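You operate a simulated robot arm through the tools that you are given. There is no shell and no other tool.

You run a simulated robot arm. Do the job below in one go: nothing can be reset, and whatever is moved stays where it is left.

## Task
Thread the blue twine through both guides into the feed socket and set the tension in the green.
Fine: brass pointer knob back to slack first, into the green only after threading; screw down the brass screw cap.

The check looks at the end state, three seconds after you hand in, the way a careful person would. Anything else that was tipped, shoved, dropped, spilled or broken makes it a failure. Lids that push on must go on centred and level and be pressed home; caps that screw on are set level and turned clockwise until they are tight.

## Robot
A 7-joint arm with a three-finger gripper, fixed in place. Base frame: the origin is at the foot of the arm, x ahead of it, y to its left, z up. Units: mm, rad, N and s.
Its first joint turns from -2.897 to 2.897 rad. Payload 2.69 kg.
The tool frame sits at the grasp point between the pads (the TCP): z along the fingers, y along the line on which they close. The tips reach 30 mm beyond it. Largest opening 128 mm; the body of the gripper starts 117 mm behind the TCP.
Orientation is that of the tool frame in the base frame, as a unit quaternion [x, y, z, w]. With the fingers straight down and closing along the base's y, the tool's x points along the base's -x, its y along +y and its z along -z.

## Interface
- The arm moves only by the tool apply_moves. Its argument "targets" is a list of rows, each a list of 7 numbers: the shift along the base's x, y, z in mm, then the turn, a rotation vector about the base's x, y, z in rad, then the closure, from 0 (fully open) to 1 (shut). In form: [[tx, ty, tz, ax, ay, az, grip], ...]. A call has 1 to 20 rows; each row shifts and turns the commanded pose from where the row before left it. Each row takes 0.2 s and may step no farther than 50 mm and 0.15 rad from the row before; otherwise, or with a gripper value out of range, the whole call is refused. A pose out of reach is approached as far as the arm can. The call stops where the force on the tool passes 70 N (or 10 N more than at its start, if that is more) or the arm is blocked; 0.2 s more then pass. Each finger halts on what it meets, pressing with about 24 N; the grip force reading is that of the motor and also rises with nothing between the fingers. The clock runs only during rows and for 0.2 s after the last one: add rows that do not move to give the fingers time. The reply holds the time, the measured pose of the TCP, the force on the tool along the base axes, the opening and the grip force, in the units named above and with some noise, with the torque about the TCP (base axes, N m) and any sound that the robot's microphone picked up.
- Cameras (640 x 400 px; columns grow to the right, rows downward): "scene" is fixed at [400.5, -648.6, 1844.4]; the picture's right is [0.94, -0.35, 0.00], its down [-0.12, -0.32, -0.94] and it looks along [0.33, 0.88, -0.35] (base axes); focal length 369 px, centre (320, 200). "wrist" rides on the gripper at [58, 54, -131] in the tool frame; the picture's right is [-0.68, 0.74, 0.00], its down [-0.62, -0.57, -0.55] and it looks along [-0.40, -0.37, 0.84] (tool axes); focal length 234 px, centre (320, 200).
- snapshot(camera): a new picture of that camera. It takes no simulated time.
- raise_lower(by): slides the trunk up (or, below 0, down) by that many mm; the arm rides with it, the base frame stays. It gives what a move gives, with no picture.
- point_at(camera, pixels): for up to 12 pixels [column, row] of the newest picture of that camera ("zoom" is the newest enlarged one), the place [x, y, z] in the base frame of the surface seen there, good to about 2 mm. It takes no simulated time.
- enlarge(camera, box): a new picture of the part [left, top, right, bottom] of that camera's present view, enlarged. It takes no simulated time.
- job_done(): hands the job in; it is judged then, once.

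Unless the task says otherwise, let go and move clear before handing in.

The tools are called as a command line: name --pt "numbers of a row" for each row, then --argument value for the rest, lists and objects as JSON in quotes. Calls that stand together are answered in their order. apply_moves: Moves the arm, as the interface text tells. Its arguments: {"type":"object","properties":{"targets":{"type":"array","items":{"type":"array","items":{"type":"number"}}}},"required":["targets"]} The other tools are called the same way: raise_lower (by) slides the trunk up or down; snapshot (camera) takes a picture; point_at (camera, pixels) gives the place of the surface under pixels of a picture; enlarge (camera, box) takes an enlarged picture of a part of a camera's view; job_done () hands the job in.

At the start:

```text
time: 0.0
tcp_pos: [540.0, 242.0, 1577.0]
ee_rot: [0.0, 1.0, 0.0, 0.0]
force: [-0.5, -0.1, 0.9]
moment: [0.03, 0.0, 0.03]
width: 128.1
grip_force: 0.0
trunk travel left (down, up): [-250.0, 100.0]
```

scene: 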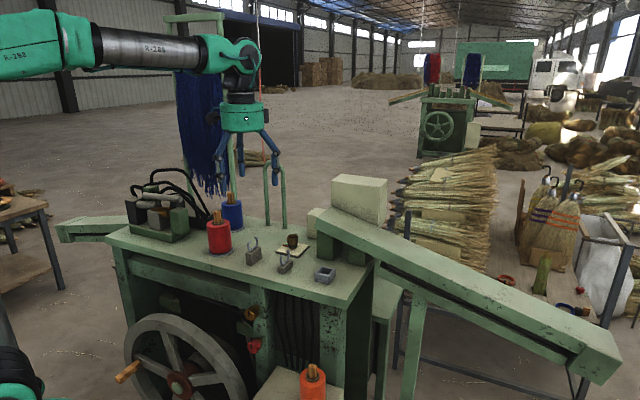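
wrist: 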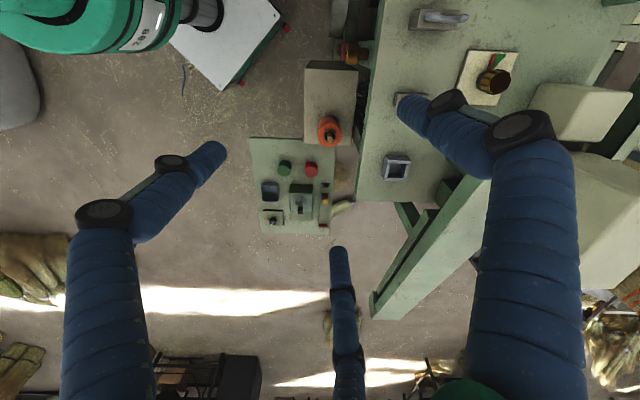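

The scene shows a table with red and blue twine spools (about 219,237 and 232,213), two guides (253,255 and 285,264), a socket box (325,275), and a brass knob on a plate (292,243). I'll enlarge these areas before moving.

enlarge --camera "scene" --box '[180, 180, 360, 292]'

enlarge --camera "scene" --box '[220, 290, 360, 400]'

enlarge --camera "wrist" --box '[240, 0, 640, 250]'

```text
3.56 times, centred on (270, 236) of scene
```

zoom: 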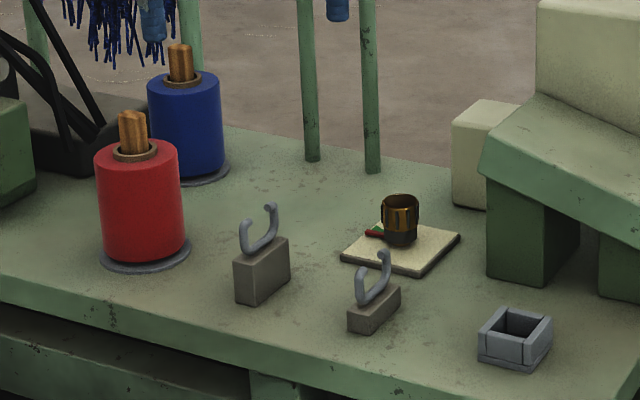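

```text
3.64 times, centred on (290, 345) of scene
```

zoom: 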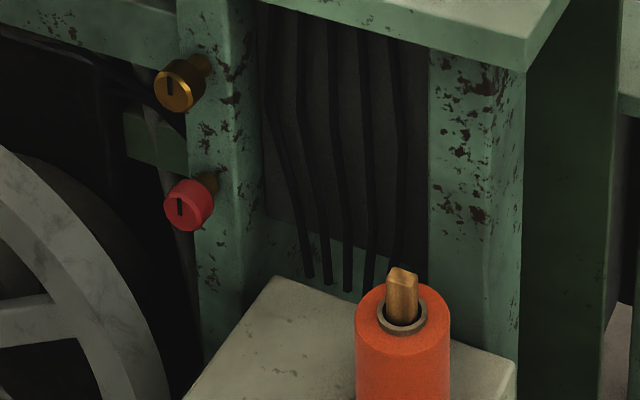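

```text
1.60 times, centred on (440, 125) of wrist
```

zoom: 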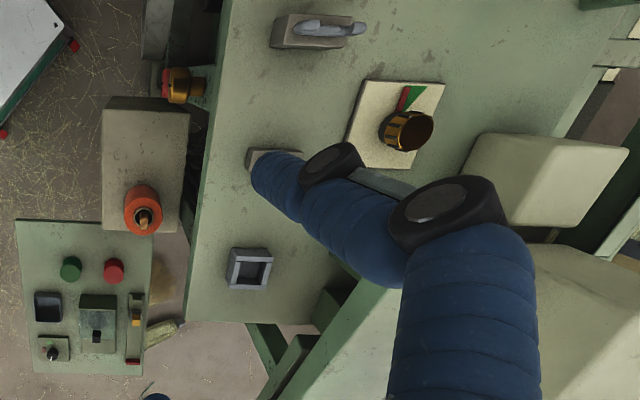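

The guides are open C hooks on grey blocks, and each spool has a wooden peg on top. I need coordinates, so I'll zoom tighter and measure one item at a time.

enlarge --camera "scene" --box '[200, 185, 264, 225]'

point_at --camera "scene" --pixels '[[219, 237], [232, 213], [254, 258], [285, 267], [325, 275], [292, 240], [250, 313], [253, 345], [312, 372], [300, 252], [228, 196], [215, 216]]'

snapshot --camera "scene"

```text
10.00 times, centred on (232, 205) of scene
```

zoom: 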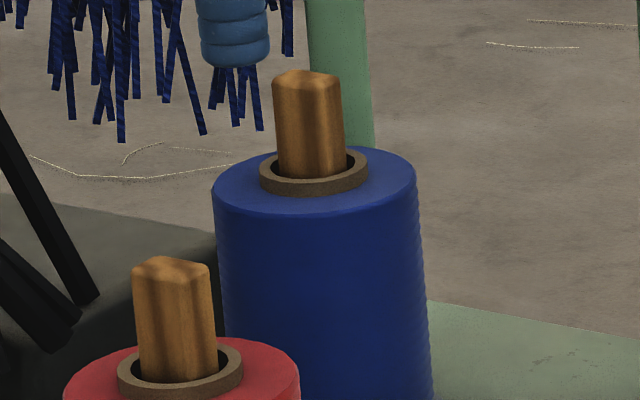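

```text
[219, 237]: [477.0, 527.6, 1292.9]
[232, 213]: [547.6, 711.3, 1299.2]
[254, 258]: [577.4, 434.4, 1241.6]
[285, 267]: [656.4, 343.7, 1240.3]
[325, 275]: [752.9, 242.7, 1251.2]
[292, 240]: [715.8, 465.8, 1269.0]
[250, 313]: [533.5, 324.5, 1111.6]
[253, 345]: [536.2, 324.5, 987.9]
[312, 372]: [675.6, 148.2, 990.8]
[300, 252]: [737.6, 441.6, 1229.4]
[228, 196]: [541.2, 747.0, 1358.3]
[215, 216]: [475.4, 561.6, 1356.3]
```

```text
taken
```

scene: 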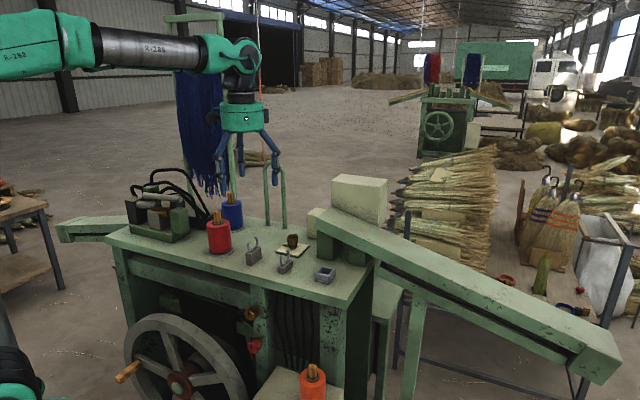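

The blue spool's peg top is near (541,747,1358), the knob is near (716,466,1269), and a brass cap with a slot sits on the front post near (533,324,1112). I'll look closer at the cap, knob, socket and remaining clutter.

enlarge --camera "scene" --box '[230, 295, 278, 325]'

enlarge --camera "scene" --box '[268, 225, 348, 275]'

enlarge --camera "scene" --box '[232, 232, 344, 302]'

enlarge --camera "scene" --box '[100, 160, 228, 240]'

enlarge --camera "scene" --box '[480, 250, 640, 350]'

enlarge --camera "wrist" --box '[240, 120, 368, 240]'

enlarge --camera "wrist" --box '[440, 30, 540, 110]'

```text
13.33 times, centred on (254, 310) of scene
```

zoom: 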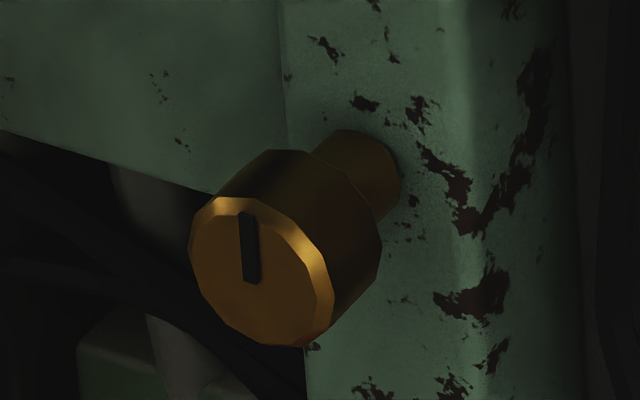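

```text
8.00 times, centred on (308, 250) of scene
```

zoom: 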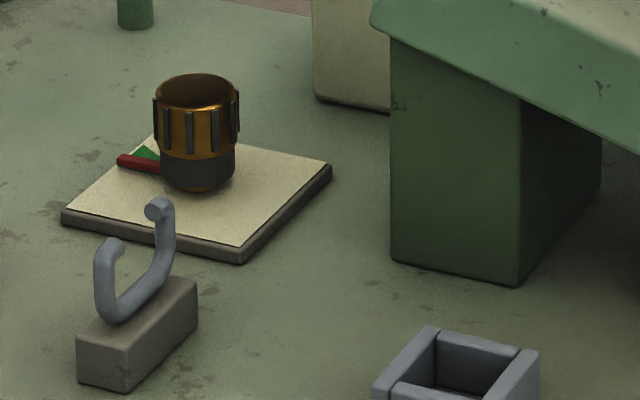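

```text
5.71 times, centred on (288, 267) of scene
```

zoom: 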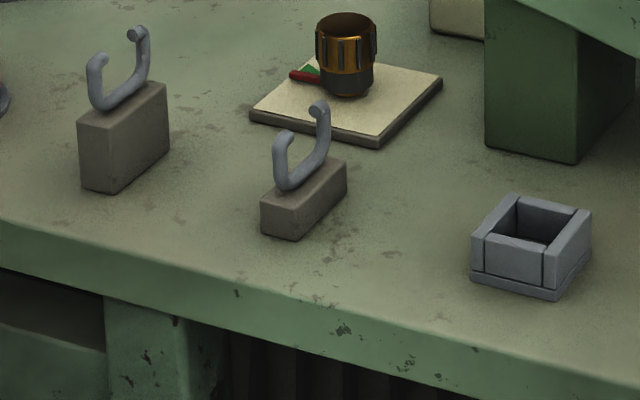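

```text
5.00 times, centred on (164, 200) of scene
```

zoom: 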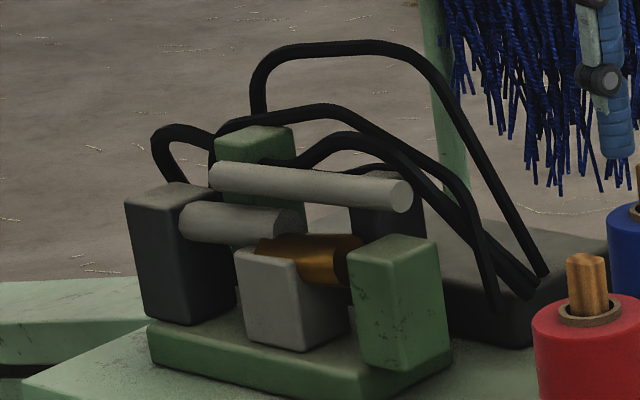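

```text
4.00 times, centred on (560, 300) of scene
```

zoom: 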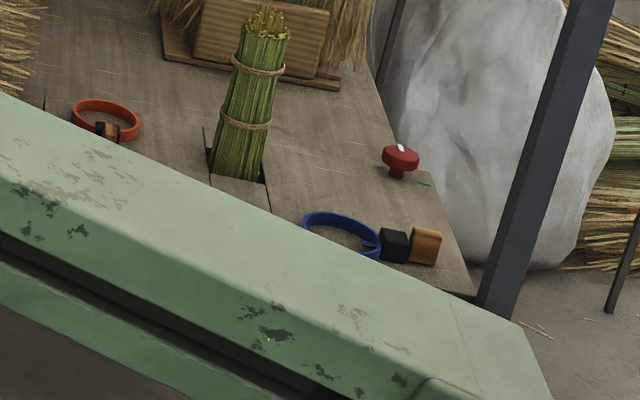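

```text
3.33 times, centred on (304, 180) of wrist
```

zoom: 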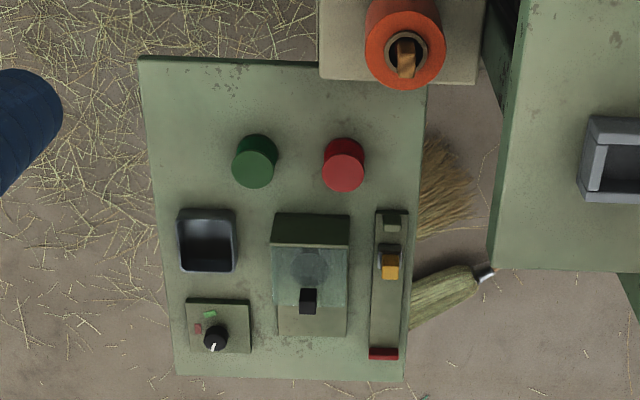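

```text
5.00 times, centred on (490, 70) of wrist
```

zoom: 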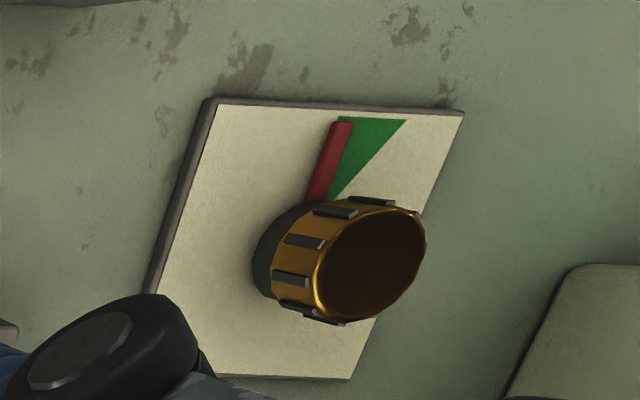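

The dial plate has a brass knurled knob with a red pointer next to a green wedge, and the brass cap with a slot sticks out horizontally from the front post, with a red copy below it. Next I'll measure the table, posts, poles, wheel, hooks and cap stem.

point_at --camera "scene" --pixels '[[268, 224], [284, 227], [268, 180], [268, 160], [150, 240], [340, 300], [200, 250], [260, 278], [180, 385], [157, 322], [240, 370], [127, 371]]'

enlarge --camera "scene" --box '[230, 295, 278, 325]'

point_at --camera "zoom" --pixels '[[250, 250], [200, 230], [310, 340], [350, 250], [260, 170], [340, 150], [385, 190], [450, 100], [450, 200], [360, 300], [330, 280], [300, 165]]'

enlarge --camera "scene" --box '[230, 325, 278, 355]'

point_at --camera "zoom" --pixels '[[200, 250], [250, 250], [310, 250], [350, 200], [370, 180], [400, 200], [420, 260]]'

```text
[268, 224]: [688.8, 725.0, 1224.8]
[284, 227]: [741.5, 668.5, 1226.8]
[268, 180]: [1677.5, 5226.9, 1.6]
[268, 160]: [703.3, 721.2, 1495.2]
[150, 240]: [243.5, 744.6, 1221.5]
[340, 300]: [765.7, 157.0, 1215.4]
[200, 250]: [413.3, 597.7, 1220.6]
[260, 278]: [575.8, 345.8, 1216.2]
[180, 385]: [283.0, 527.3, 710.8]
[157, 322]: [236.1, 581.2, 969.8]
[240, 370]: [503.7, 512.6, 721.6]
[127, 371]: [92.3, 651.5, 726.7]
```

```text
13.33 times, centred on (254, 310) of scene
```

zoom: 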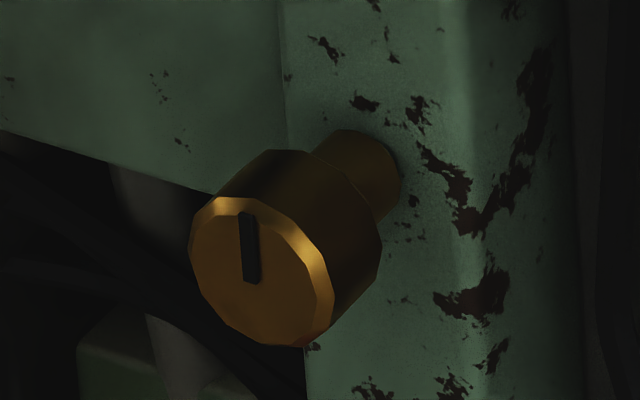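

```text
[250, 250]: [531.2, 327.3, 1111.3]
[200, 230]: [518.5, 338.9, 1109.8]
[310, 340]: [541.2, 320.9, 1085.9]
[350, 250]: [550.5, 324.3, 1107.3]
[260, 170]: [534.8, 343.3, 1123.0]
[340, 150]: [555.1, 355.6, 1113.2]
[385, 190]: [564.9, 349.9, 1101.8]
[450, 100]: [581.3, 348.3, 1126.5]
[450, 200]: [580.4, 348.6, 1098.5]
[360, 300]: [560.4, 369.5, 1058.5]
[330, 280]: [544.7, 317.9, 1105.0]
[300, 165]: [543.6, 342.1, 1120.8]
```

```text
13.33 times, centred on (254, 340) of scene
```

zoom: 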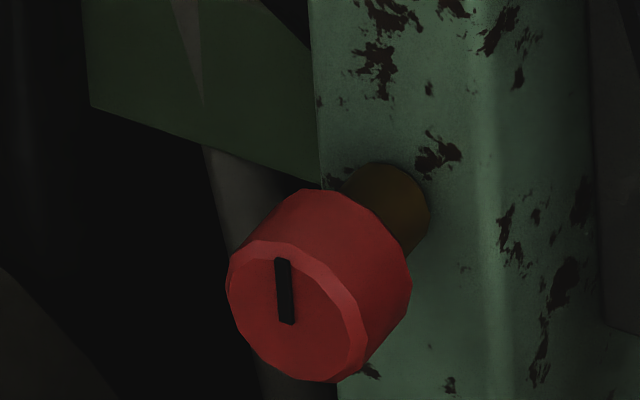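

```text
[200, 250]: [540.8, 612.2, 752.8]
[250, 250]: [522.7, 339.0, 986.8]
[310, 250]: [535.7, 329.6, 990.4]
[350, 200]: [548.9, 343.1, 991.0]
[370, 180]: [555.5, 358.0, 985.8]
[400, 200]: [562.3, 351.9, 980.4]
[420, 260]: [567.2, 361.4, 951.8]
```

The table is turned 45° to the base: its front edge runs along (0.71,-0.71) at x+y≈922, so the front-post cap axis points back toward the robot. I'll bring the wrist camera over the dial, with the tool turned 45° to match the table.

apply_moves --pt "11.3 37 -25.7 0 0 0.131 0" --pt "11.3 37 -25.7 0 0 0.131 0" --pt "11.3 37 -25.7 0 0 0.131 0" --pt "11.3 37 -25.7 0 0 0.131 0" --pt "11.3 37 -25.7 0 0 0.131 0" --pt "11.3 37 -25.7 0 0 0.131 0" --pt "0 0 0 0 0 0 0"

snapshot --camera "wrist"

snapshot --camera "scene"

```text
time: 1.6
tcp_pos: [608.8, 464.9, 1418.5]
ee_rot: [-0.384, 0.923, 0.0, 0.0]
force: [0.2, 0.8, -1.0]
moment: [-0.08, 0.04, 0.01]
width: 128.0
grip_force: 0.1
trunk travel left (down, up): [-250.0, 100.0]
```

```text
taken
```

wrist: 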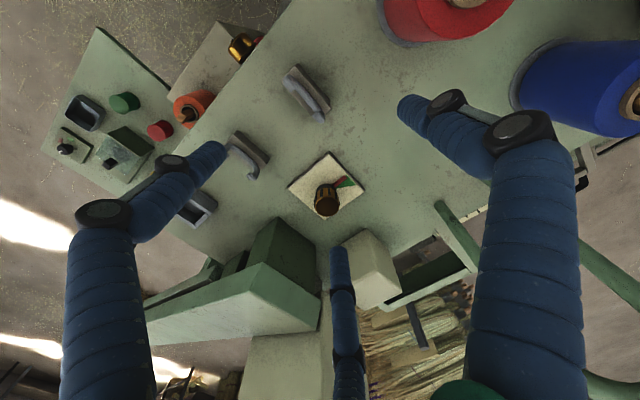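

```text
taken
```

scene: 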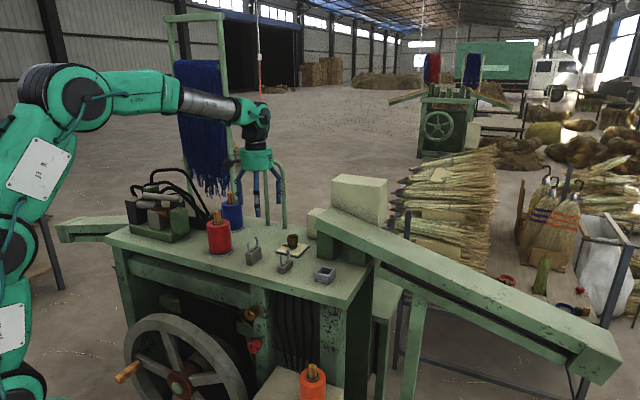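

The dial plate is now at (325,187) in the wrist view, with the hooks at (310,95) and (250,155). I'll enlarge the dial, hooks, socket and spool.

enlarge --camera "wrist" --box '[277, 142, 373, 232]'

point_at --camera "zoom" --pixels '[[360, 90], [480, 190], [330, 380], [80, 210], [330, 270], [400, 190], [450, 165], [310, 230], [350, 300], [320, 330]]'

enlarge --camera "wrist" --box '[160, 50, 350, 240]'

enlarge --camera "wrist" --box '[500, 30, 640, 150]'

```text
4.44 times, centred on (325, 187) of wrist
```

zoom: 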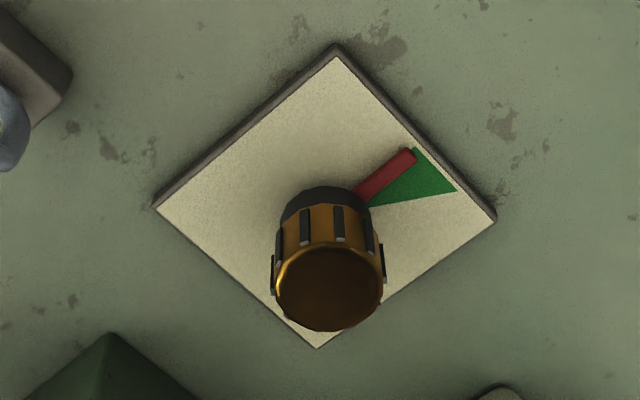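

```text
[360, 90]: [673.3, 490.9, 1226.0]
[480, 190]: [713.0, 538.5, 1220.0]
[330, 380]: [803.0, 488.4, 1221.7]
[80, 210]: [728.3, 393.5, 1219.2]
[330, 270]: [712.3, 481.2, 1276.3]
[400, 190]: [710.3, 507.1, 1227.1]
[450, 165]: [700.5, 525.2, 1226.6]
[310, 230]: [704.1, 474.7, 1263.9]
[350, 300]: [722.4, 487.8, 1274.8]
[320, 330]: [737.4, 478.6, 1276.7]
```

```text
2.11 times, centred on (255, 145) of wrist
```

zoom: 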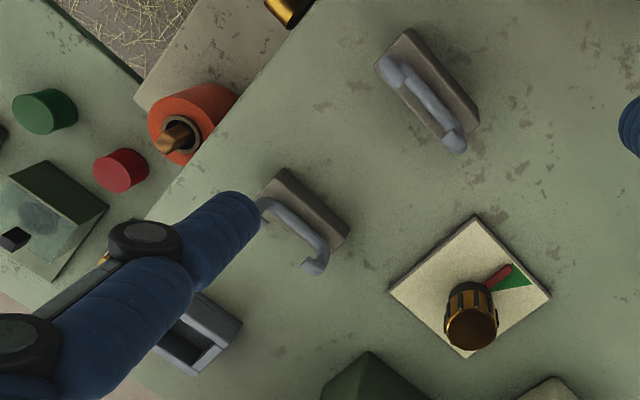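

```text
3.33 times, centred on (570, 90) of wrist
```

zoom: 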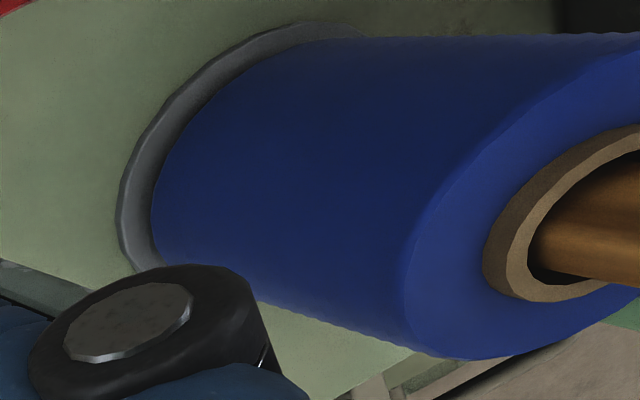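

The pointer bar sits at the edge of the green wedge, and the knob axis is near (718,480) with its top at z≈1276. Before viewing the blue spool from above, I'll check where the hanging blue fringe and frame are.

point_at --camera "scene" --pixels '[[205, 120], [200, 170], [180, 100], [224, 100], [195, 17], [238, 152], [220, 180], [172, 60], [156, 180], [160, 205], [208, 180], [185, 192]]'

point_at --camera "wrist" --pixels '[[540, 80], [600, 60], [620, 130], [440, 15], [570, 45], [446, 203], [600, 275], [630, 103]]'

```text
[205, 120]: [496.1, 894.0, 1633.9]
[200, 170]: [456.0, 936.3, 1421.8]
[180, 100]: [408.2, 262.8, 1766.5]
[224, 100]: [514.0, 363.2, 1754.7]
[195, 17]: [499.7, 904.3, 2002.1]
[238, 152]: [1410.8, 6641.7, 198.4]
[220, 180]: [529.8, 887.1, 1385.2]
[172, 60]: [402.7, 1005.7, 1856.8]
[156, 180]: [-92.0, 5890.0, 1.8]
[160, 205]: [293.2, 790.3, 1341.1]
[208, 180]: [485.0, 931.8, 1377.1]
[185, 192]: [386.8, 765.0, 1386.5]
```

```text
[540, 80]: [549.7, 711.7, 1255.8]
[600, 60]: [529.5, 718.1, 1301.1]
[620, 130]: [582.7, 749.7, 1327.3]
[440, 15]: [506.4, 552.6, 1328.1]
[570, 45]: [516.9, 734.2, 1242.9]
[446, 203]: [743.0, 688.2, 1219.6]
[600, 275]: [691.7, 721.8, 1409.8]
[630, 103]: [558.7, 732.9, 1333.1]
```

The fringe hangs at about x+y≈1390-1420, behind the spool, so a viewpoint at (433,738,1503) is clear of it. I'll move there to look down on the blue spool and its peg.

apply_moves --pt "-10 14 36 0 0 0 0" --pt "-22 34 12 0 0 0 0" --pt "-24 37 10 0 0 0 0" --pt "-24 37 10 0 0 0 0" --pt "-24 37 10 0 0 0 0" --pt "-24 37 5 0 0 0 0" --pt "-24 37 2 0 0 0 0" --pt "-24 37 0 0 0 0 0" --pt "0 0 0 0 0 0 0"

snapshot --camera "wrist"

snapshot --camera "scene"

```text
time: 3.6
tcp_pos: [429.7, 734.6, 1505.1]
ee_rot: [-0.383, 0.924, 0.0, 0.001]
force: [-0.8, 0.0, 0.3]
moment: [0.0, -0.06, 0.01]
width: 128.1
grip_force: 0.1
trunk travel left (down, up): [-250.0, 100.0]
```

```text
taken
```

wrist: 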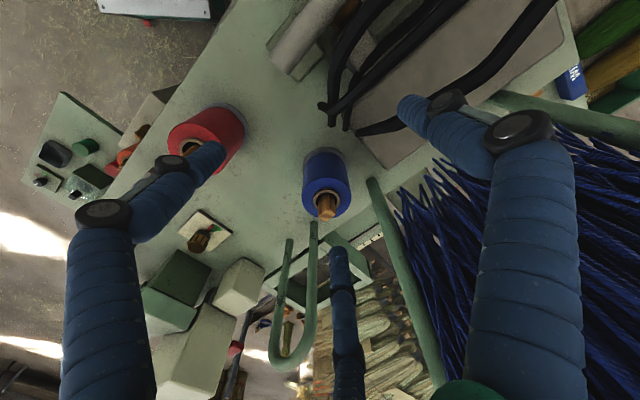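

```text
taken
```

scene: 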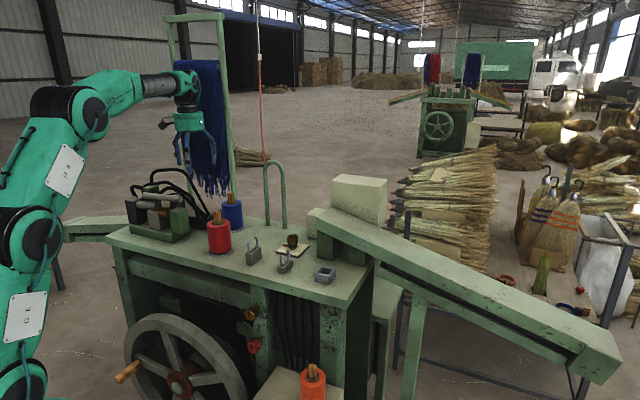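

enlarge --camera "wrist" --box '[292, 140, 364, 230]'

point_at --camera "zoom" --pixels '[[320, 330], [300, 300], [340, 300], [270, 260], [380, 260], [320, 200], [320, 345], [260, 300], [385, 310], [320, 250], [300, 270], [350, 350]]'

point_at --camera "wrist" --pixels '[[314, 225], [289, 245], [285, 355], [300, 350], [375, 190], [410, 270], [430, 350], [520, 110], [345, 105], [370, 125]]'

```text
4.44 times, centred on (328, 185) of wrist
```

zoom: 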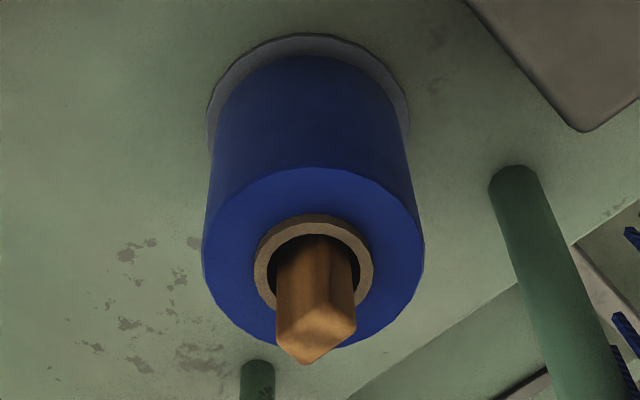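

```text
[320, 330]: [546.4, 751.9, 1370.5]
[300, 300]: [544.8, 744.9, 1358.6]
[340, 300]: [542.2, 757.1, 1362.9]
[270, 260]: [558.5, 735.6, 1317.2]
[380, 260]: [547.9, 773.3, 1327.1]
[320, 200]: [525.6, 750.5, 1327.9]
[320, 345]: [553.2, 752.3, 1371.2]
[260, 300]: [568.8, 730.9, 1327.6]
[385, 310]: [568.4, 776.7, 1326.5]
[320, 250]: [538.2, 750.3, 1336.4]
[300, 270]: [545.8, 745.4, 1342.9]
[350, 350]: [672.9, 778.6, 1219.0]
```

```text
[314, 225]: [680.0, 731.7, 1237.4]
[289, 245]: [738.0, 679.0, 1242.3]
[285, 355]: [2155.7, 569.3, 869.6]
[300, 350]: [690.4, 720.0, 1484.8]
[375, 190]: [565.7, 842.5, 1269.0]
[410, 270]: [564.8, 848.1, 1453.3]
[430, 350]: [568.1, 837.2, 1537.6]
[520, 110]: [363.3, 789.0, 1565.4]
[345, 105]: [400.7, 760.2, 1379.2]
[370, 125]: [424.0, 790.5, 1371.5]
```

The blue spool axis is about (546,750). Its peg is a square of about 18 mm with faces along the table axes and its top at z≈1371, and a pole stands at (566,843). The knob must go to slack first, so I'll check the clearance of the blocks near it.

point_at --camera "scene" --pixels '[[313, 213], [318, 225], [322, 222], [330, 240], [330, 210], [335, 182], [350, 182], [345, 235], [383, 190], [360, 225], [292, 236], [285, 220]]'

enlarge --camera "scene" --box '[272, 225, 320, 255]'

point_at --camera "zoom" --pixels '[[210, 140], [260, 130], [300, 140], [255, 180], [215, 210], [295, 210], [250, 240], [160, 185], [190, 190], [185, 170], [255, 100], [240, 118]]'

```text
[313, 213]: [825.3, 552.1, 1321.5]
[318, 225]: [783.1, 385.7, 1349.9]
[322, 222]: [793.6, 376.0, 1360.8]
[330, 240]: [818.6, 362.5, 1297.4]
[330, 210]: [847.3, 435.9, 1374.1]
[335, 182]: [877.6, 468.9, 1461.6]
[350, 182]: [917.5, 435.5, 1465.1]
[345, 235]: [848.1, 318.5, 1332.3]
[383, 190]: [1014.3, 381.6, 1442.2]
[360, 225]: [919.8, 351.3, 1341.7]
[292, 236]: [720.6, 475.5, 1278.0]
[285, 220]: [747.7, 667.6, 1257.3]
```

```text
13.33 times, centred on (296, 240) of scene
```

zoom: 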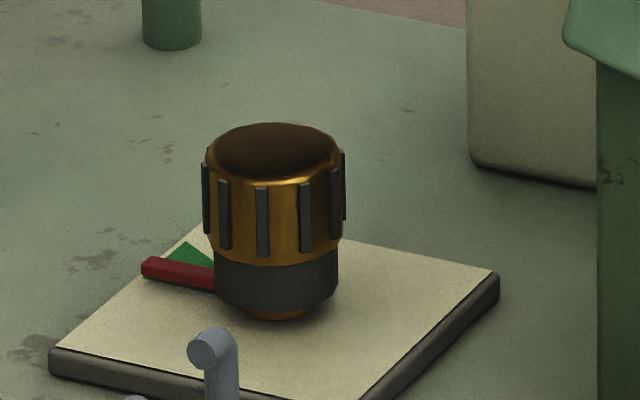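

```text
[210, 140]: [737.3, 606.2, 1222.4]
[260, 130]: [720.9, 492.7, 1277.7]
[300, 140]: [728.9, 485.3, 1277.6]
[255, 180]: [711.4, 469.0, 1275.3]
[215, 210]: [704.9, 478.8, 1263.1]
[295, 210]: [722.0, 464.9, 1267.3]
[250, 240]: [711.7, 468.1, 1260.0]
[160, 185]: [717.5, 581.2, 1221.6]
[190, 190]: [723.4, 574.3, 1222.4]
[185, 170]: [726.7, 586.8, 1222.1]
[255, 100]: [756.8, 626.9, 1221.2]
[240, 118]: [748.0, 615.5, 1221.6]
```

The brass grip of the knob spans about z 1250–1278, and the red bar is on the skirt below it. I'll check the bar's height so the fingertips clear it.

enlarge --camera "scene" --box '[276, 237, 308, 257]'

point_at --camera "zoom" --pixels '[[95, 145], [120, 150], [150, 160], [180, 165], [100, 155], [230, 170], [280, 190], [330, 180], [280, 120], [280, 230], [130, 135], [160, 125]]'

```text
16.00 times, centred on (292, 247) of scene
```

zoom: 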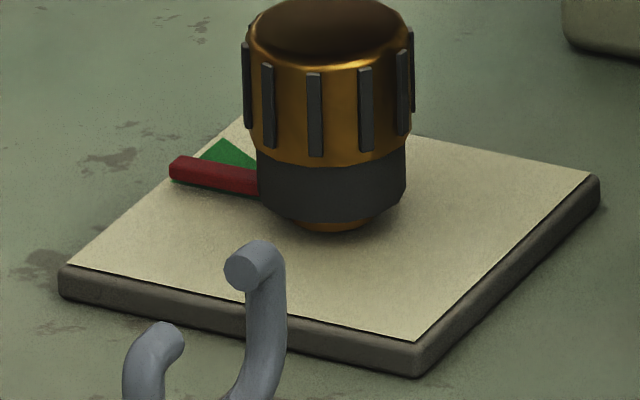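

```text
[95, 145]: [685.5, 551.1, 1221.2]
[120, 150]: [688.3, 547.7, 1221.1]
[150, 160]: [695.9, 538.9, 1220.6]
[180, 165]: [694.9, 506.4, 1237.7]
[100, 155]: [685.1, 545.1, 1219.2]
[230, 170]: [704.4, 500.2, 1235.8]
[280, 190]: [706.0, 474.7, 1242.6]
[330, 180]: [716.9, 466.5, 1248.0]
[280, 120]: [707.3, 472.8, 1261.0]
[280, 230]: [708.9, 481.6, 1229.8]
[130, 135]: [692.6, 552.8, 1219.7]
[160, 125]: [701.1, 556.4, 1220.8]
```

The bar sits at z≈1237 and points about 132° from +x. The green spans about 101–127°, clockwise of the bar, so slack should be counter-clockwise. I'll move above the knob with yaw at zero.

apply_moves --pt "32 -28.3 -8 0 0 -0.0873 0" --pt "32 -28.3 -8 0 0 -0.0873 0" --pt "32 -28.3 -8 0 0 -0.0873 0" --pt "32 -28.3 -10 0 0 -0.0873 0" --pt "32 -28.3 -10 0 0 -0.0873 0" --pt "32 -28.3 -15 0 0 -0.0873 0" --pt "32 -28.3 -20 0 0 -0.0873 0" --pt "32 -28.3 -25 0 0 -0.0873 0" --pt "32 -27.7 -25 0 0 -0.087 0" --pt "0 0 0 0 0 0 0"

snapshot --camera "wrist"

snapshot --camera "scene"

```text
time: 5.8
tcp_pos: [718.8, 477.0, 1376.4]
ee_rot: [0.0, 1.0, 0.0, 0.0]
force: [0.5, -0.8, 0.3]
moment: [0.04, 0.08, -0.02]
width: 128.1
grip_force: 0.1
trunk travel left (down, up): [-250.0, 100.0]
```

```text
taken
```

wrist: 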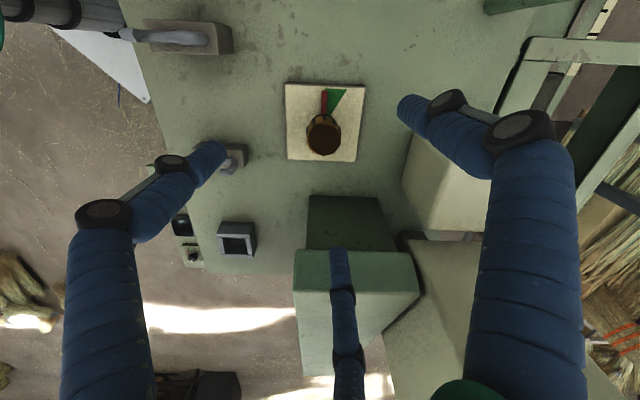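

```text
taken
```

scene: 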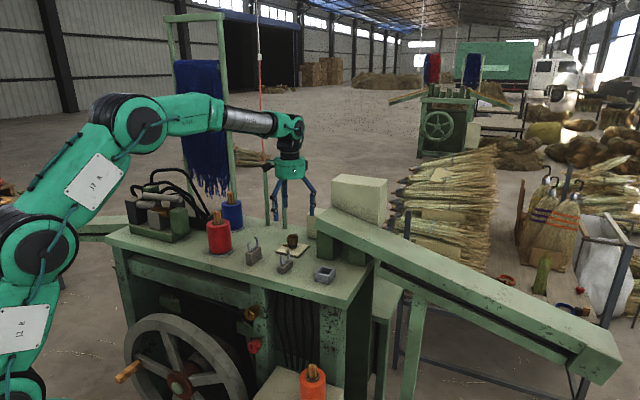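

The dial is at (325,125) in the wrist view and the gripper is above the knob. I'll enlarge it and measure the knob's rim to find its centre.

enlarge --camera "wrist" --box '[277, 75, 373, 165]'

point_at --camera "zoom" --pixels '[[312, 265], [245, 265], [382, 265], [312, 235], [312, 310], [258, 245], [365, 245], [320, 100], [380, 85], [325, 150], [330, 110], [345, 130]]'

```text
4.44 times, centred on (325, 120) of wrist
```

zoom: 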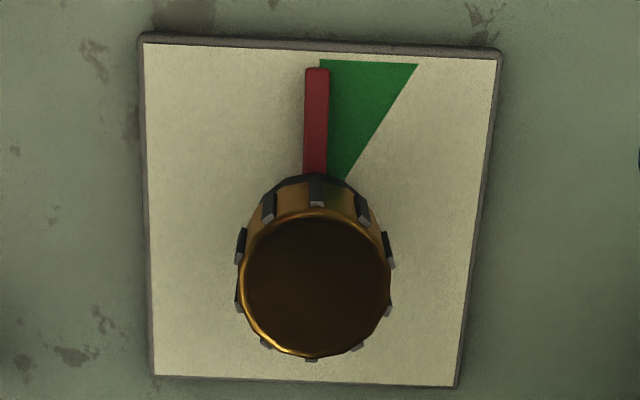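

```text
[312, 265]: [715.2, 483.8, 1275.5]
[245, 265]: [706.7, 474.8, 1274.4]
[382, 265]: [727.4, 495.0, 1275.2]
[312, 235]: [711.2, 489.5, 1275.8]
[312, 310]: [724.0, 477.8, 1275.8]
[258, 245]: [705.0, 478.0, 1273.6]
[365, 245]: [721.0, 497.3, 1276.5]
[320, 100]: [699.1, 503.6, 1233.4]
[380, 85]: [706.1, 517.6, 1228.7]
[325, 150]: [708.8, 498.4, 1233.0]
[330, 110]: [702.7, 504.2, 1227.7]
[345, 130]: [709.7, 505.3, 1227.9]
```

The knob's top centre is about (719,482), and the pointer stands at about 134°, just counter-clockwise of the green. I'll hold still to see the pose noise, then trim the position before descending.

apply_moves --pt "0 2 -20 0 0 0 0" --pt "0 0 0 0 0 0 0" --pt "0 0 0 0 0 0 0"

apply_moves --pt "0 0 0 0 0 0 0"

```text
time: 6.6
tcp_pos: [719.6, 481.7, 1357.4]
ee_rot: [-0.001, 1.0, 0.001, 0.0]
force: [0.6, -0.6, 0.1]
moment: [-0.07, -0.03, 0.03]
width: 127.6
grip_force: 0.2
trunk travel left (down, up): [-250.0, 100.0]
```

```text
time: 7.0
tcp_pos: [719.0, 480.5, 1357.6]
ee_rot: [-0.001, 1.0, -0.001, 0.0]
force: [0.0, -0.3, 0.4]
moment: [0.0, 0.0, -0.02]
width: 128.0
grip_force: 0.1
trunk travel left (down, up): [-250.0, 100.0]
```

The readings are steady to about 1 mm at (719.3,481,1357.5). I'll descend so the tips reach about z 1249, then close on the knob.

apply_moves --pt "0 0 -30 0 0 0 0.4" --pt "0 0 -30 0 0 0 0.5" --pt "0 0 -19.5 0 0 0 0.6" --pt "0 0 0 0 0 0 0.6"

snapshot --camera "wrist"

enlarge --camera "scene" --box '[252, 190, 332, 260]'

```text
time: 8.0
tcp_pos: [719.4, 480.8, 1278.5]
ee_rot: [-0.002, 1.0, 0.0, 0.0]
force: [0.3, 0.1, 0.0]
moment: [-0.02, 0.0, 0.0]
width: 51.1
grip_force: 0.1
trunk travel left (down, up): [-250.0, 100.0]
```

```text
taken
```

wrist: 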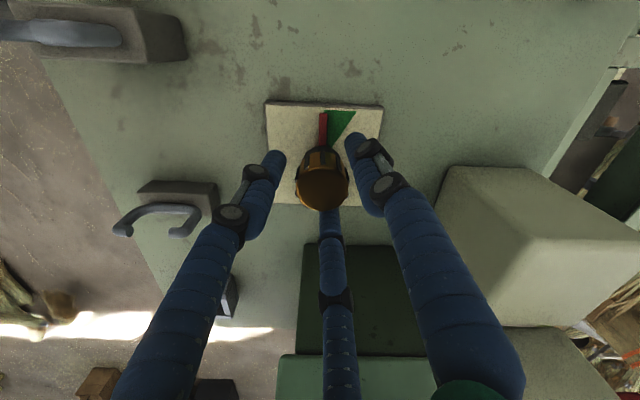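

```text
5.71 times, centred on (292, 225) of scene
```

zoom: 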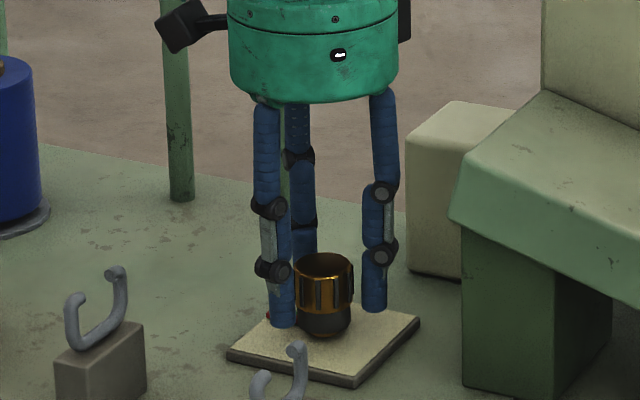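

The fingers straddle the knob, with an opening of 51 and no contact. I'll close on it.

apply_moves --pt "0 0 0 0 0 0 0.8" --pt "0 0 0 0 0 0 1" --pt "0 0 0 0 0 0 1"

```text
time: 8.8
tcp_pos: [720.5, 481.7, 1278.2]
ee_rot: [-0.001, 1.0, 0.0, -0.001]
force: [15.2, 4.8, -0.4]
moment: [0.31, -1.1, -0.03]
width: 35.0
grip_force: 45.1
trunk travel left (down, up): [-250.0, 100.0]
```

The knob is gripped at width 35, with a small sideways load. I'll turn counter-clockwise a little and watch the torque.

apply_moves --pt "0 0 0 0 0 0.08 1" --pt "0 0 0 0 0 0.08 1" --pt "0 0 0 0 0 0.08 1"

enlarge --camera "wrist" --box '[240, 80, 400, 220]'

```text
time: 9.6
tcp_pos: [720.9, 480.6, 1278.8]
ee_rot: [-0.121, 0.993, 0.001, 0.0]
force: [20.0, 2.8, -2.7]
moment: [0.49, -1.21, 0.0]
width: 35.1
grip_force: 44.6
trunk travel left (down, up): [-250.0, 100.0]
```

```text
2.86 times, centred on (320, 150) of wrist
```

zoom: 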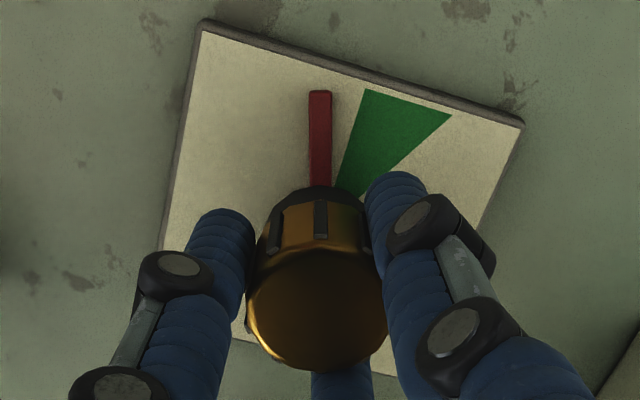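

The pointer turned about 14° counter-clockwise out of the green with almost no torque. I'll trim x by +1.5 mm to ease the side load and keep turning.

apply_moves --pt "1.5 0 0 0 0 0.1 1" --pt "0 0 0 0 0 0.1 1" --pt "0 0 0 0 0 0.1 1" --pt "0 0 0 0 0 0.1 1" --pt "0 0 0 0 0 0.1 1"

enlarge --camera "wrist" --box '[220, 60, 420, 220]'

```text
time: 10.8
tcp_pos: [720.8, 481.0, 1277.1]
ee_rot: [-0.363, 0.932, 0.0, -0.001]
force: [1.7, -6.0, 0.7]
moment: [-0.27, -0.15, -0.03]
width: 35.2
grip_force: 44.5
trunk travel left (down, up): [-250.0, 100.0]
```

```text
2.50 times, centred on (320, 140) of wrist
```

zoom: 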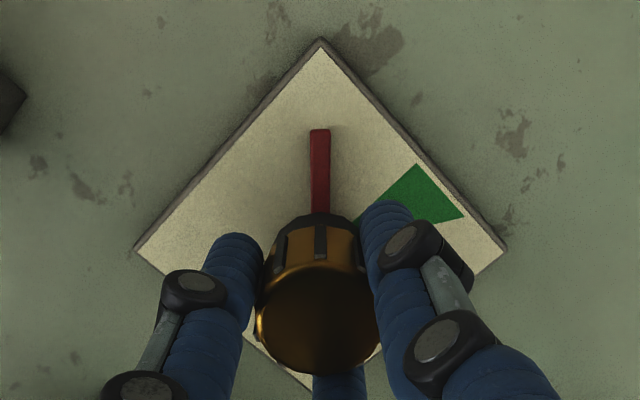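

The pointer has turned about 42° in total and still moves freely with no stop. I'll continue counter-clockwise.

apply_moves --pt "0 0 0 0 0 0.1 1" --pt "0 0 0 0 0 0.1 1" --pt "0 0 0 0 0 0.1 1" --pt "0 0 0 0 0 0.1 1" --pt "0 0 0 0 0 0.1 1"

enlarge --camera "wrist" --box '[220, 60, 420, 220]'

```text
time: 12.0
tcp_pos: [720.9, 480.6, 1278.0]
ee_rot: [-0.583, 0.812, 0.0, -0.002]
force: [-3.5, -4.5, -9.5]
moment: [-0.05, -0.04, 0.04]
width: 35.1
grip_force: 44.7
trunk travel left (down, up): [-250.0, 100.0]
```

```text
2.50 times, centred on (320, 140) of wrist
```

zoom: 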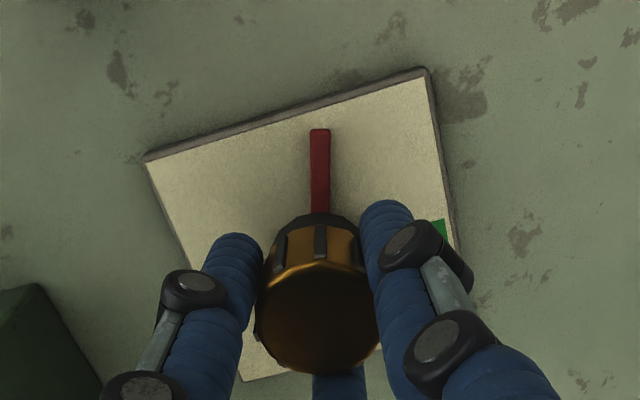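

Total turn is about 71° and the turning torque is still near zero. I'll keep going and watch for a stop.

apply_moves --pt "0 0 0 0 0 0.1 1" --pt "0 0 0 0 0 0.1 1" --pt "0 0 0 0 0 0.1 1" --pt "0 0 0 0 0 0.1 1" --pt "0 0 0 0 0 0.1 1"

enlarge --camera "wrist" --box '[220, 60, 420, 220]'

```text
time: 13.2
tcp_pos: [721.5, 482.1, 1279.6]
ee_rot: [0.766, -0.643, 0.0, 0.0]
force: [-4.5, -8.2, -6.5]
moment: [-0.29, 0.2, -0.47]
width: 35.1
grip_force: 45.2
trunk travel left (down, up): [-250.0, 100.0]
```

```text
2.50 times, centred on (320, 140) of wrist
```

zoom: 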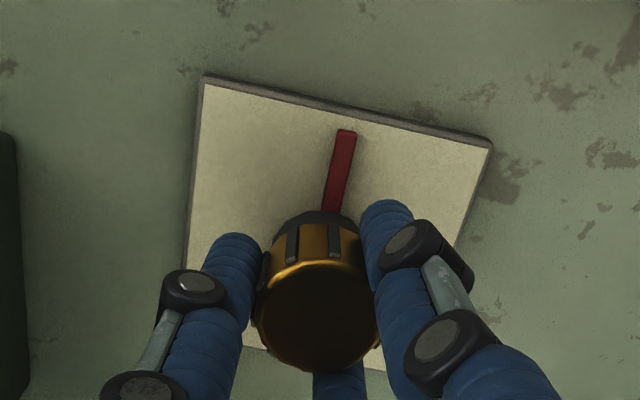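

Torque rose to -0.47 and the pointer slipped relative to the fingers: it's at its stop, pointing toward the robot (-s), which is slack. I'll release and rise.

apply_moves --pt "0 0 0 0 0 0 0.6" --pt "0 0 0 0 0 0 0.5" --pt "0 0 30 0 0 0 0.4" --pt "0 0 45 0 0 0 0" --pt "0 0 45 0 0 0 0" --pt "0 0 0 0 0 0 0"

snapshot --camera "wrist"

enlarge --camera "scene" --box '[232, 225, 344, 295]'

```text
time: 14.6
tcp_pos: [718.5, 482.4, 1397.6]
ee_rot: [0.764, -0.645, 0.0, 0.0]
force: [0.1, 0.5, 0.6]
moment: [0.0, -0.02, -0.03]
width: 127.7
grip_force: 0.0
trunk travel left (down, up): [-250.0, 100.0]
```

```text
taken
```

wrist: 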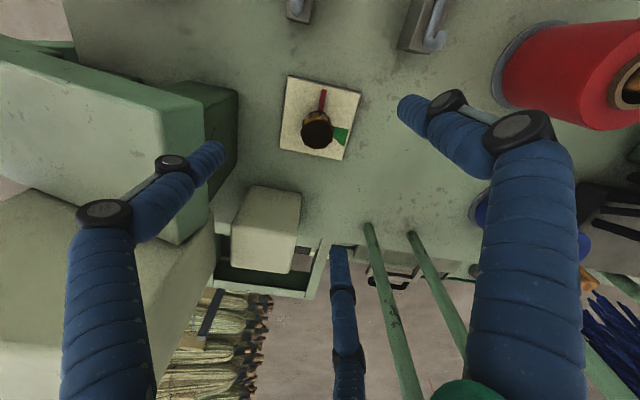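

```text
5.71 times, centred on (288, 260) of scene
```

zoom: 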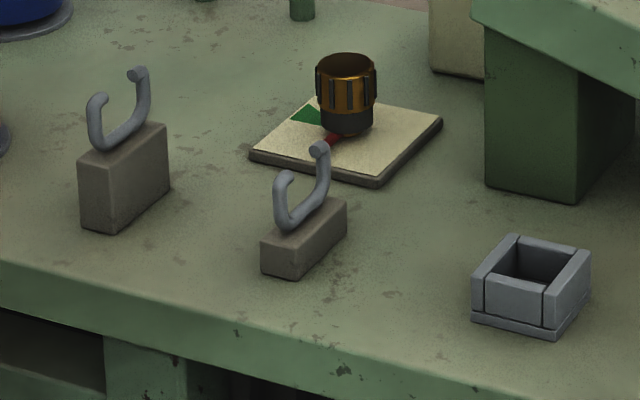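

The knob is at slack, with the pointer toward the robot. Now I'll measure the guide hooks and the socket precisely.

point_at --camera "zoom" --pixels '[[97, 98], [138, 74], [95, 120], [143, 95], [104, 143], [120, 134], [135, 120], [90, 165], [160, 130], [112, 150]]'

point_at --camera "zoom" --pixels '[[284, 176], [318, 150], [279, 195], [324, 175], [288, 222], [305, 212], [318, 198], [272, 238], [340, 203], [300, 225]]'

point_at --camera "zoom" --pixels '[[515, 240], [582, 253], [547, 285], [480, 275], [530, 265], [525, 275], [545, 250], [510, 305], [570, 290], [500, 260], [565, 265], [510, 284]]'

```text
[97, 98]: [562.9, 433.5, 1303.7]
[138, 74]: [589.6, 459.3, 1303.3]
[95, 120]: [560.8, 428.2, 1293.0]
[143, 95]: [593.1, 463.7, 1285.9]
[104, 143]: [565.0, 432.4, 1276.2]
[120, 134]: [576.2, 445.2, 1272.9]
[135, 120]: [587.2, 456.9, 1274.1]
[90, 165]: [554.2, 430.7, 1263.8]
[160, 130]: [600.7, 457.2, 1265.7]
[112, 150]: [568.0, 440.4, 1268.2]
```

```text
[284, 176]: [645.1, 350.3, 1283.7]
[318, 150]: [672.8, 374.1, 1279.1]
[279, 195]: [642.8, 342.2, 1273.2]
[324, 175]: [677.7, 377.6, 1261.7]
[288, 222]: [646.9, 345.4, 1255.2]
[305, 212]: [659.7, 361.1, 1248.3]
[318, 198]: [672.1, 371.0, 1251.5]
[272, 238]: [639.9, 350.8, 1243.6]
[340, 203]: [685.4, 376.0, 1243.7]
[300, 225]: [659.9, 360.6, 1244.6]
```

```text
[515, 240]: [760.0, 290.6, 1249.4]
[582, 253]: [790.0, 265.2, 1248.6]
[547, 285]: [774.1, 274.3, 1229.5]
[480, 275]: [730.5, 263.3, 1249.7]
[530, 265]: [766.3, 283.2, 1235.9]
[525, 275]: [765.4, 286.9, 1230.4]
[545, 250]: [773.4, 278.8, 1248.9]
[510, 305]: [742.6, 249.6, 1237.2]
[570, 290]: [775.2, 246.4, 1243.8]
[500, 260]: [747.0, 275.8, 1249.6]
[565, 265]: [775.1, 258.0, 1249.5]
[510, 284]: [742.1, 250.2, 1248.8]
```

The U's open upward. Guide 1 is at s≈723, t≈91 (lip z≈1304, bottom ≈1275), guide 2 at s≈722, t≈210 (lip ≈1284, bottom ≈1252), and the socket is near s≈722, t≈351 with rim z≈1249. I'll go above the blue peg with yaw back at 45°.

apply_moves --pt "-19.4 29.8 12 0 0 -0.106 0" --pt "-19.4 29.8 12 0 0 -0.106 0" --pt "-19.4 29.8 12 0 0 -0.106 0" --pt "-19.4 29.8 12 0 0 -0.106 0" --pt "-19.4 29.8 12 0 0 -0.106 0" --pt "-19.4 29.8 6 0 0 -0.106 0" --pt "-19.4 29.8 5 0 0 -0.106 0" --pt "-19.4 29.8 0 0 0 -0.106 0" --pt "-19.1 29.7 0 0 0 -0.107 0" --pt "0 0 0 0 0 0 0" --pt "0 0 0 0 0 0 0"

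snapshot --camera "wrist"

enlarge --camera "wrist" --box '[270, 90, 370, 190]'

snapshot --camera "scene"

```text
time: 17.0
tcp_pos: [547.8, 748.2, 1467.0]
ee_rot: [-0.383, 0.924, 0.0, 0.0]
force: [0.5, -1.1, 0.2]
moment: [0.04, 0.03, -0.01]
width: 127.9
grip_force: 0.0
trunk travel left (down, up): [-250.0, 100.0]
```

```text
taken
```

wrist: 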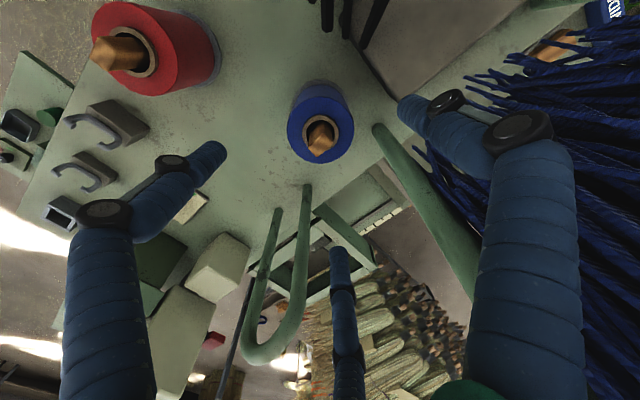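

```text
4.00 times, centred on (320, 140) of wrist
```

zoom: 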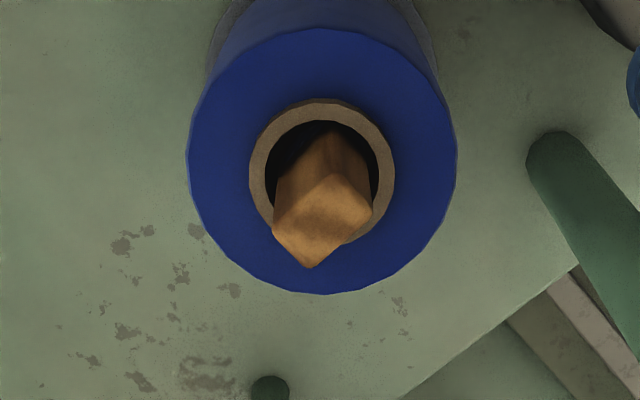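

```text
taken
```

scene: 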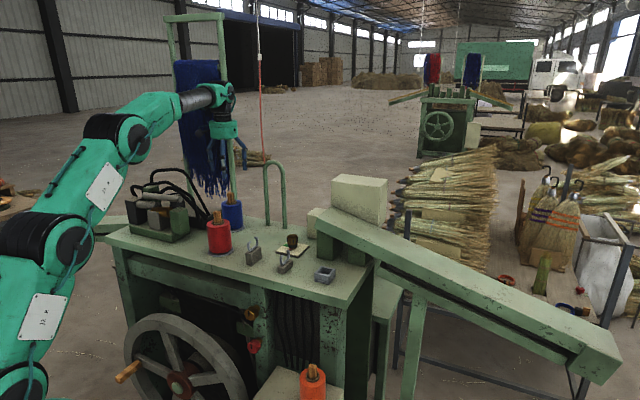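

The peg's top is a rectangle at zoom (275–372,172–268), roughly 15 × 22 mm. I'll measure its corners to get the centre and angle before gripping.

point_at --camera "zoom" --pixels '[[324, 220], [335, 178], [368, 212], [313, 262], [280, 228], [300, 245], [345, 240], [352, 195], [305, 203], [320, 112], [262, 190], [385, 180]]'

enlarge --camera "scene" --box '[200, 180, 264, 230]'

point_at --camera "zoom" --pixels '[[305, 110], [330, 110], [290, 130], [320, 140], [345, 130], [300, 190], [270, 190], [360, 190], [315, 200], [315, 160]]'

```text
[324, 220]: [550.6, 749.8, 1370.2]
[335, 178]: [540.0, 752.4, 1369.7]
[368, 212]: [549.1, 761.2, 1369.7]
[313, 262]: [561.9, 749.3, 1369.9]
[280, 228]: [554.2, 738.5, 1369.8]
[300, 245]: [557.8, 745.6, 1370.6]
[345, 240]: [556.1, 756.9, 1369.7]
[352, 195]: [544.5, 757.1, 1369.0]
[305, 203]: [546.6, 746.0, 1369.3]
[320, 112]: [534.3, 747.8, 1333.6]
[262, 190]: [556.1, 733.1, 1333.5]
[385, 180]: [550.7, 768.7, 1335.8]
```

```text
8.00 times, centred on (232, 205) of scene
```

zoom: 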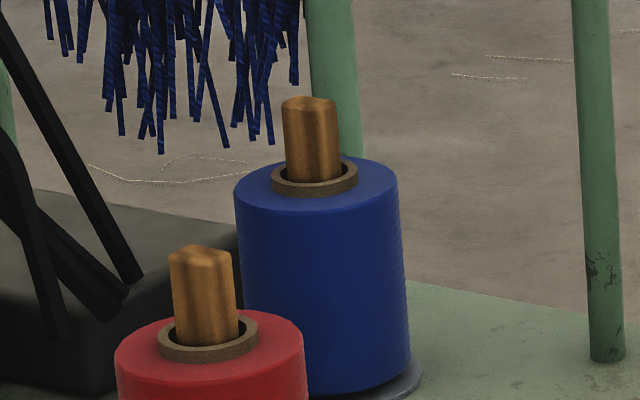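

```text
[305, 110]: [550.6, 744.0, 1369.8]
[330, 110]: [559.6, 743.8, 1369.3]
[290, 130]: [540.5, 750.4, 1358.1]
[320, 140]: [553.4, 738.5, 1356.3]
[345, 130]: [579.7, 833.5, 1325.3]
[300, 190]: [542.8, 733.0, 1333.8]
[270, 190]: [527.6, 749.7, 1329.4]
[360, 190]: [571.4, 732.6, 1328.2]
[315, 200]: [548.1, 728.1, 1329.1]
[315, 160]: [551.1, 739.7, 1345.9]
```

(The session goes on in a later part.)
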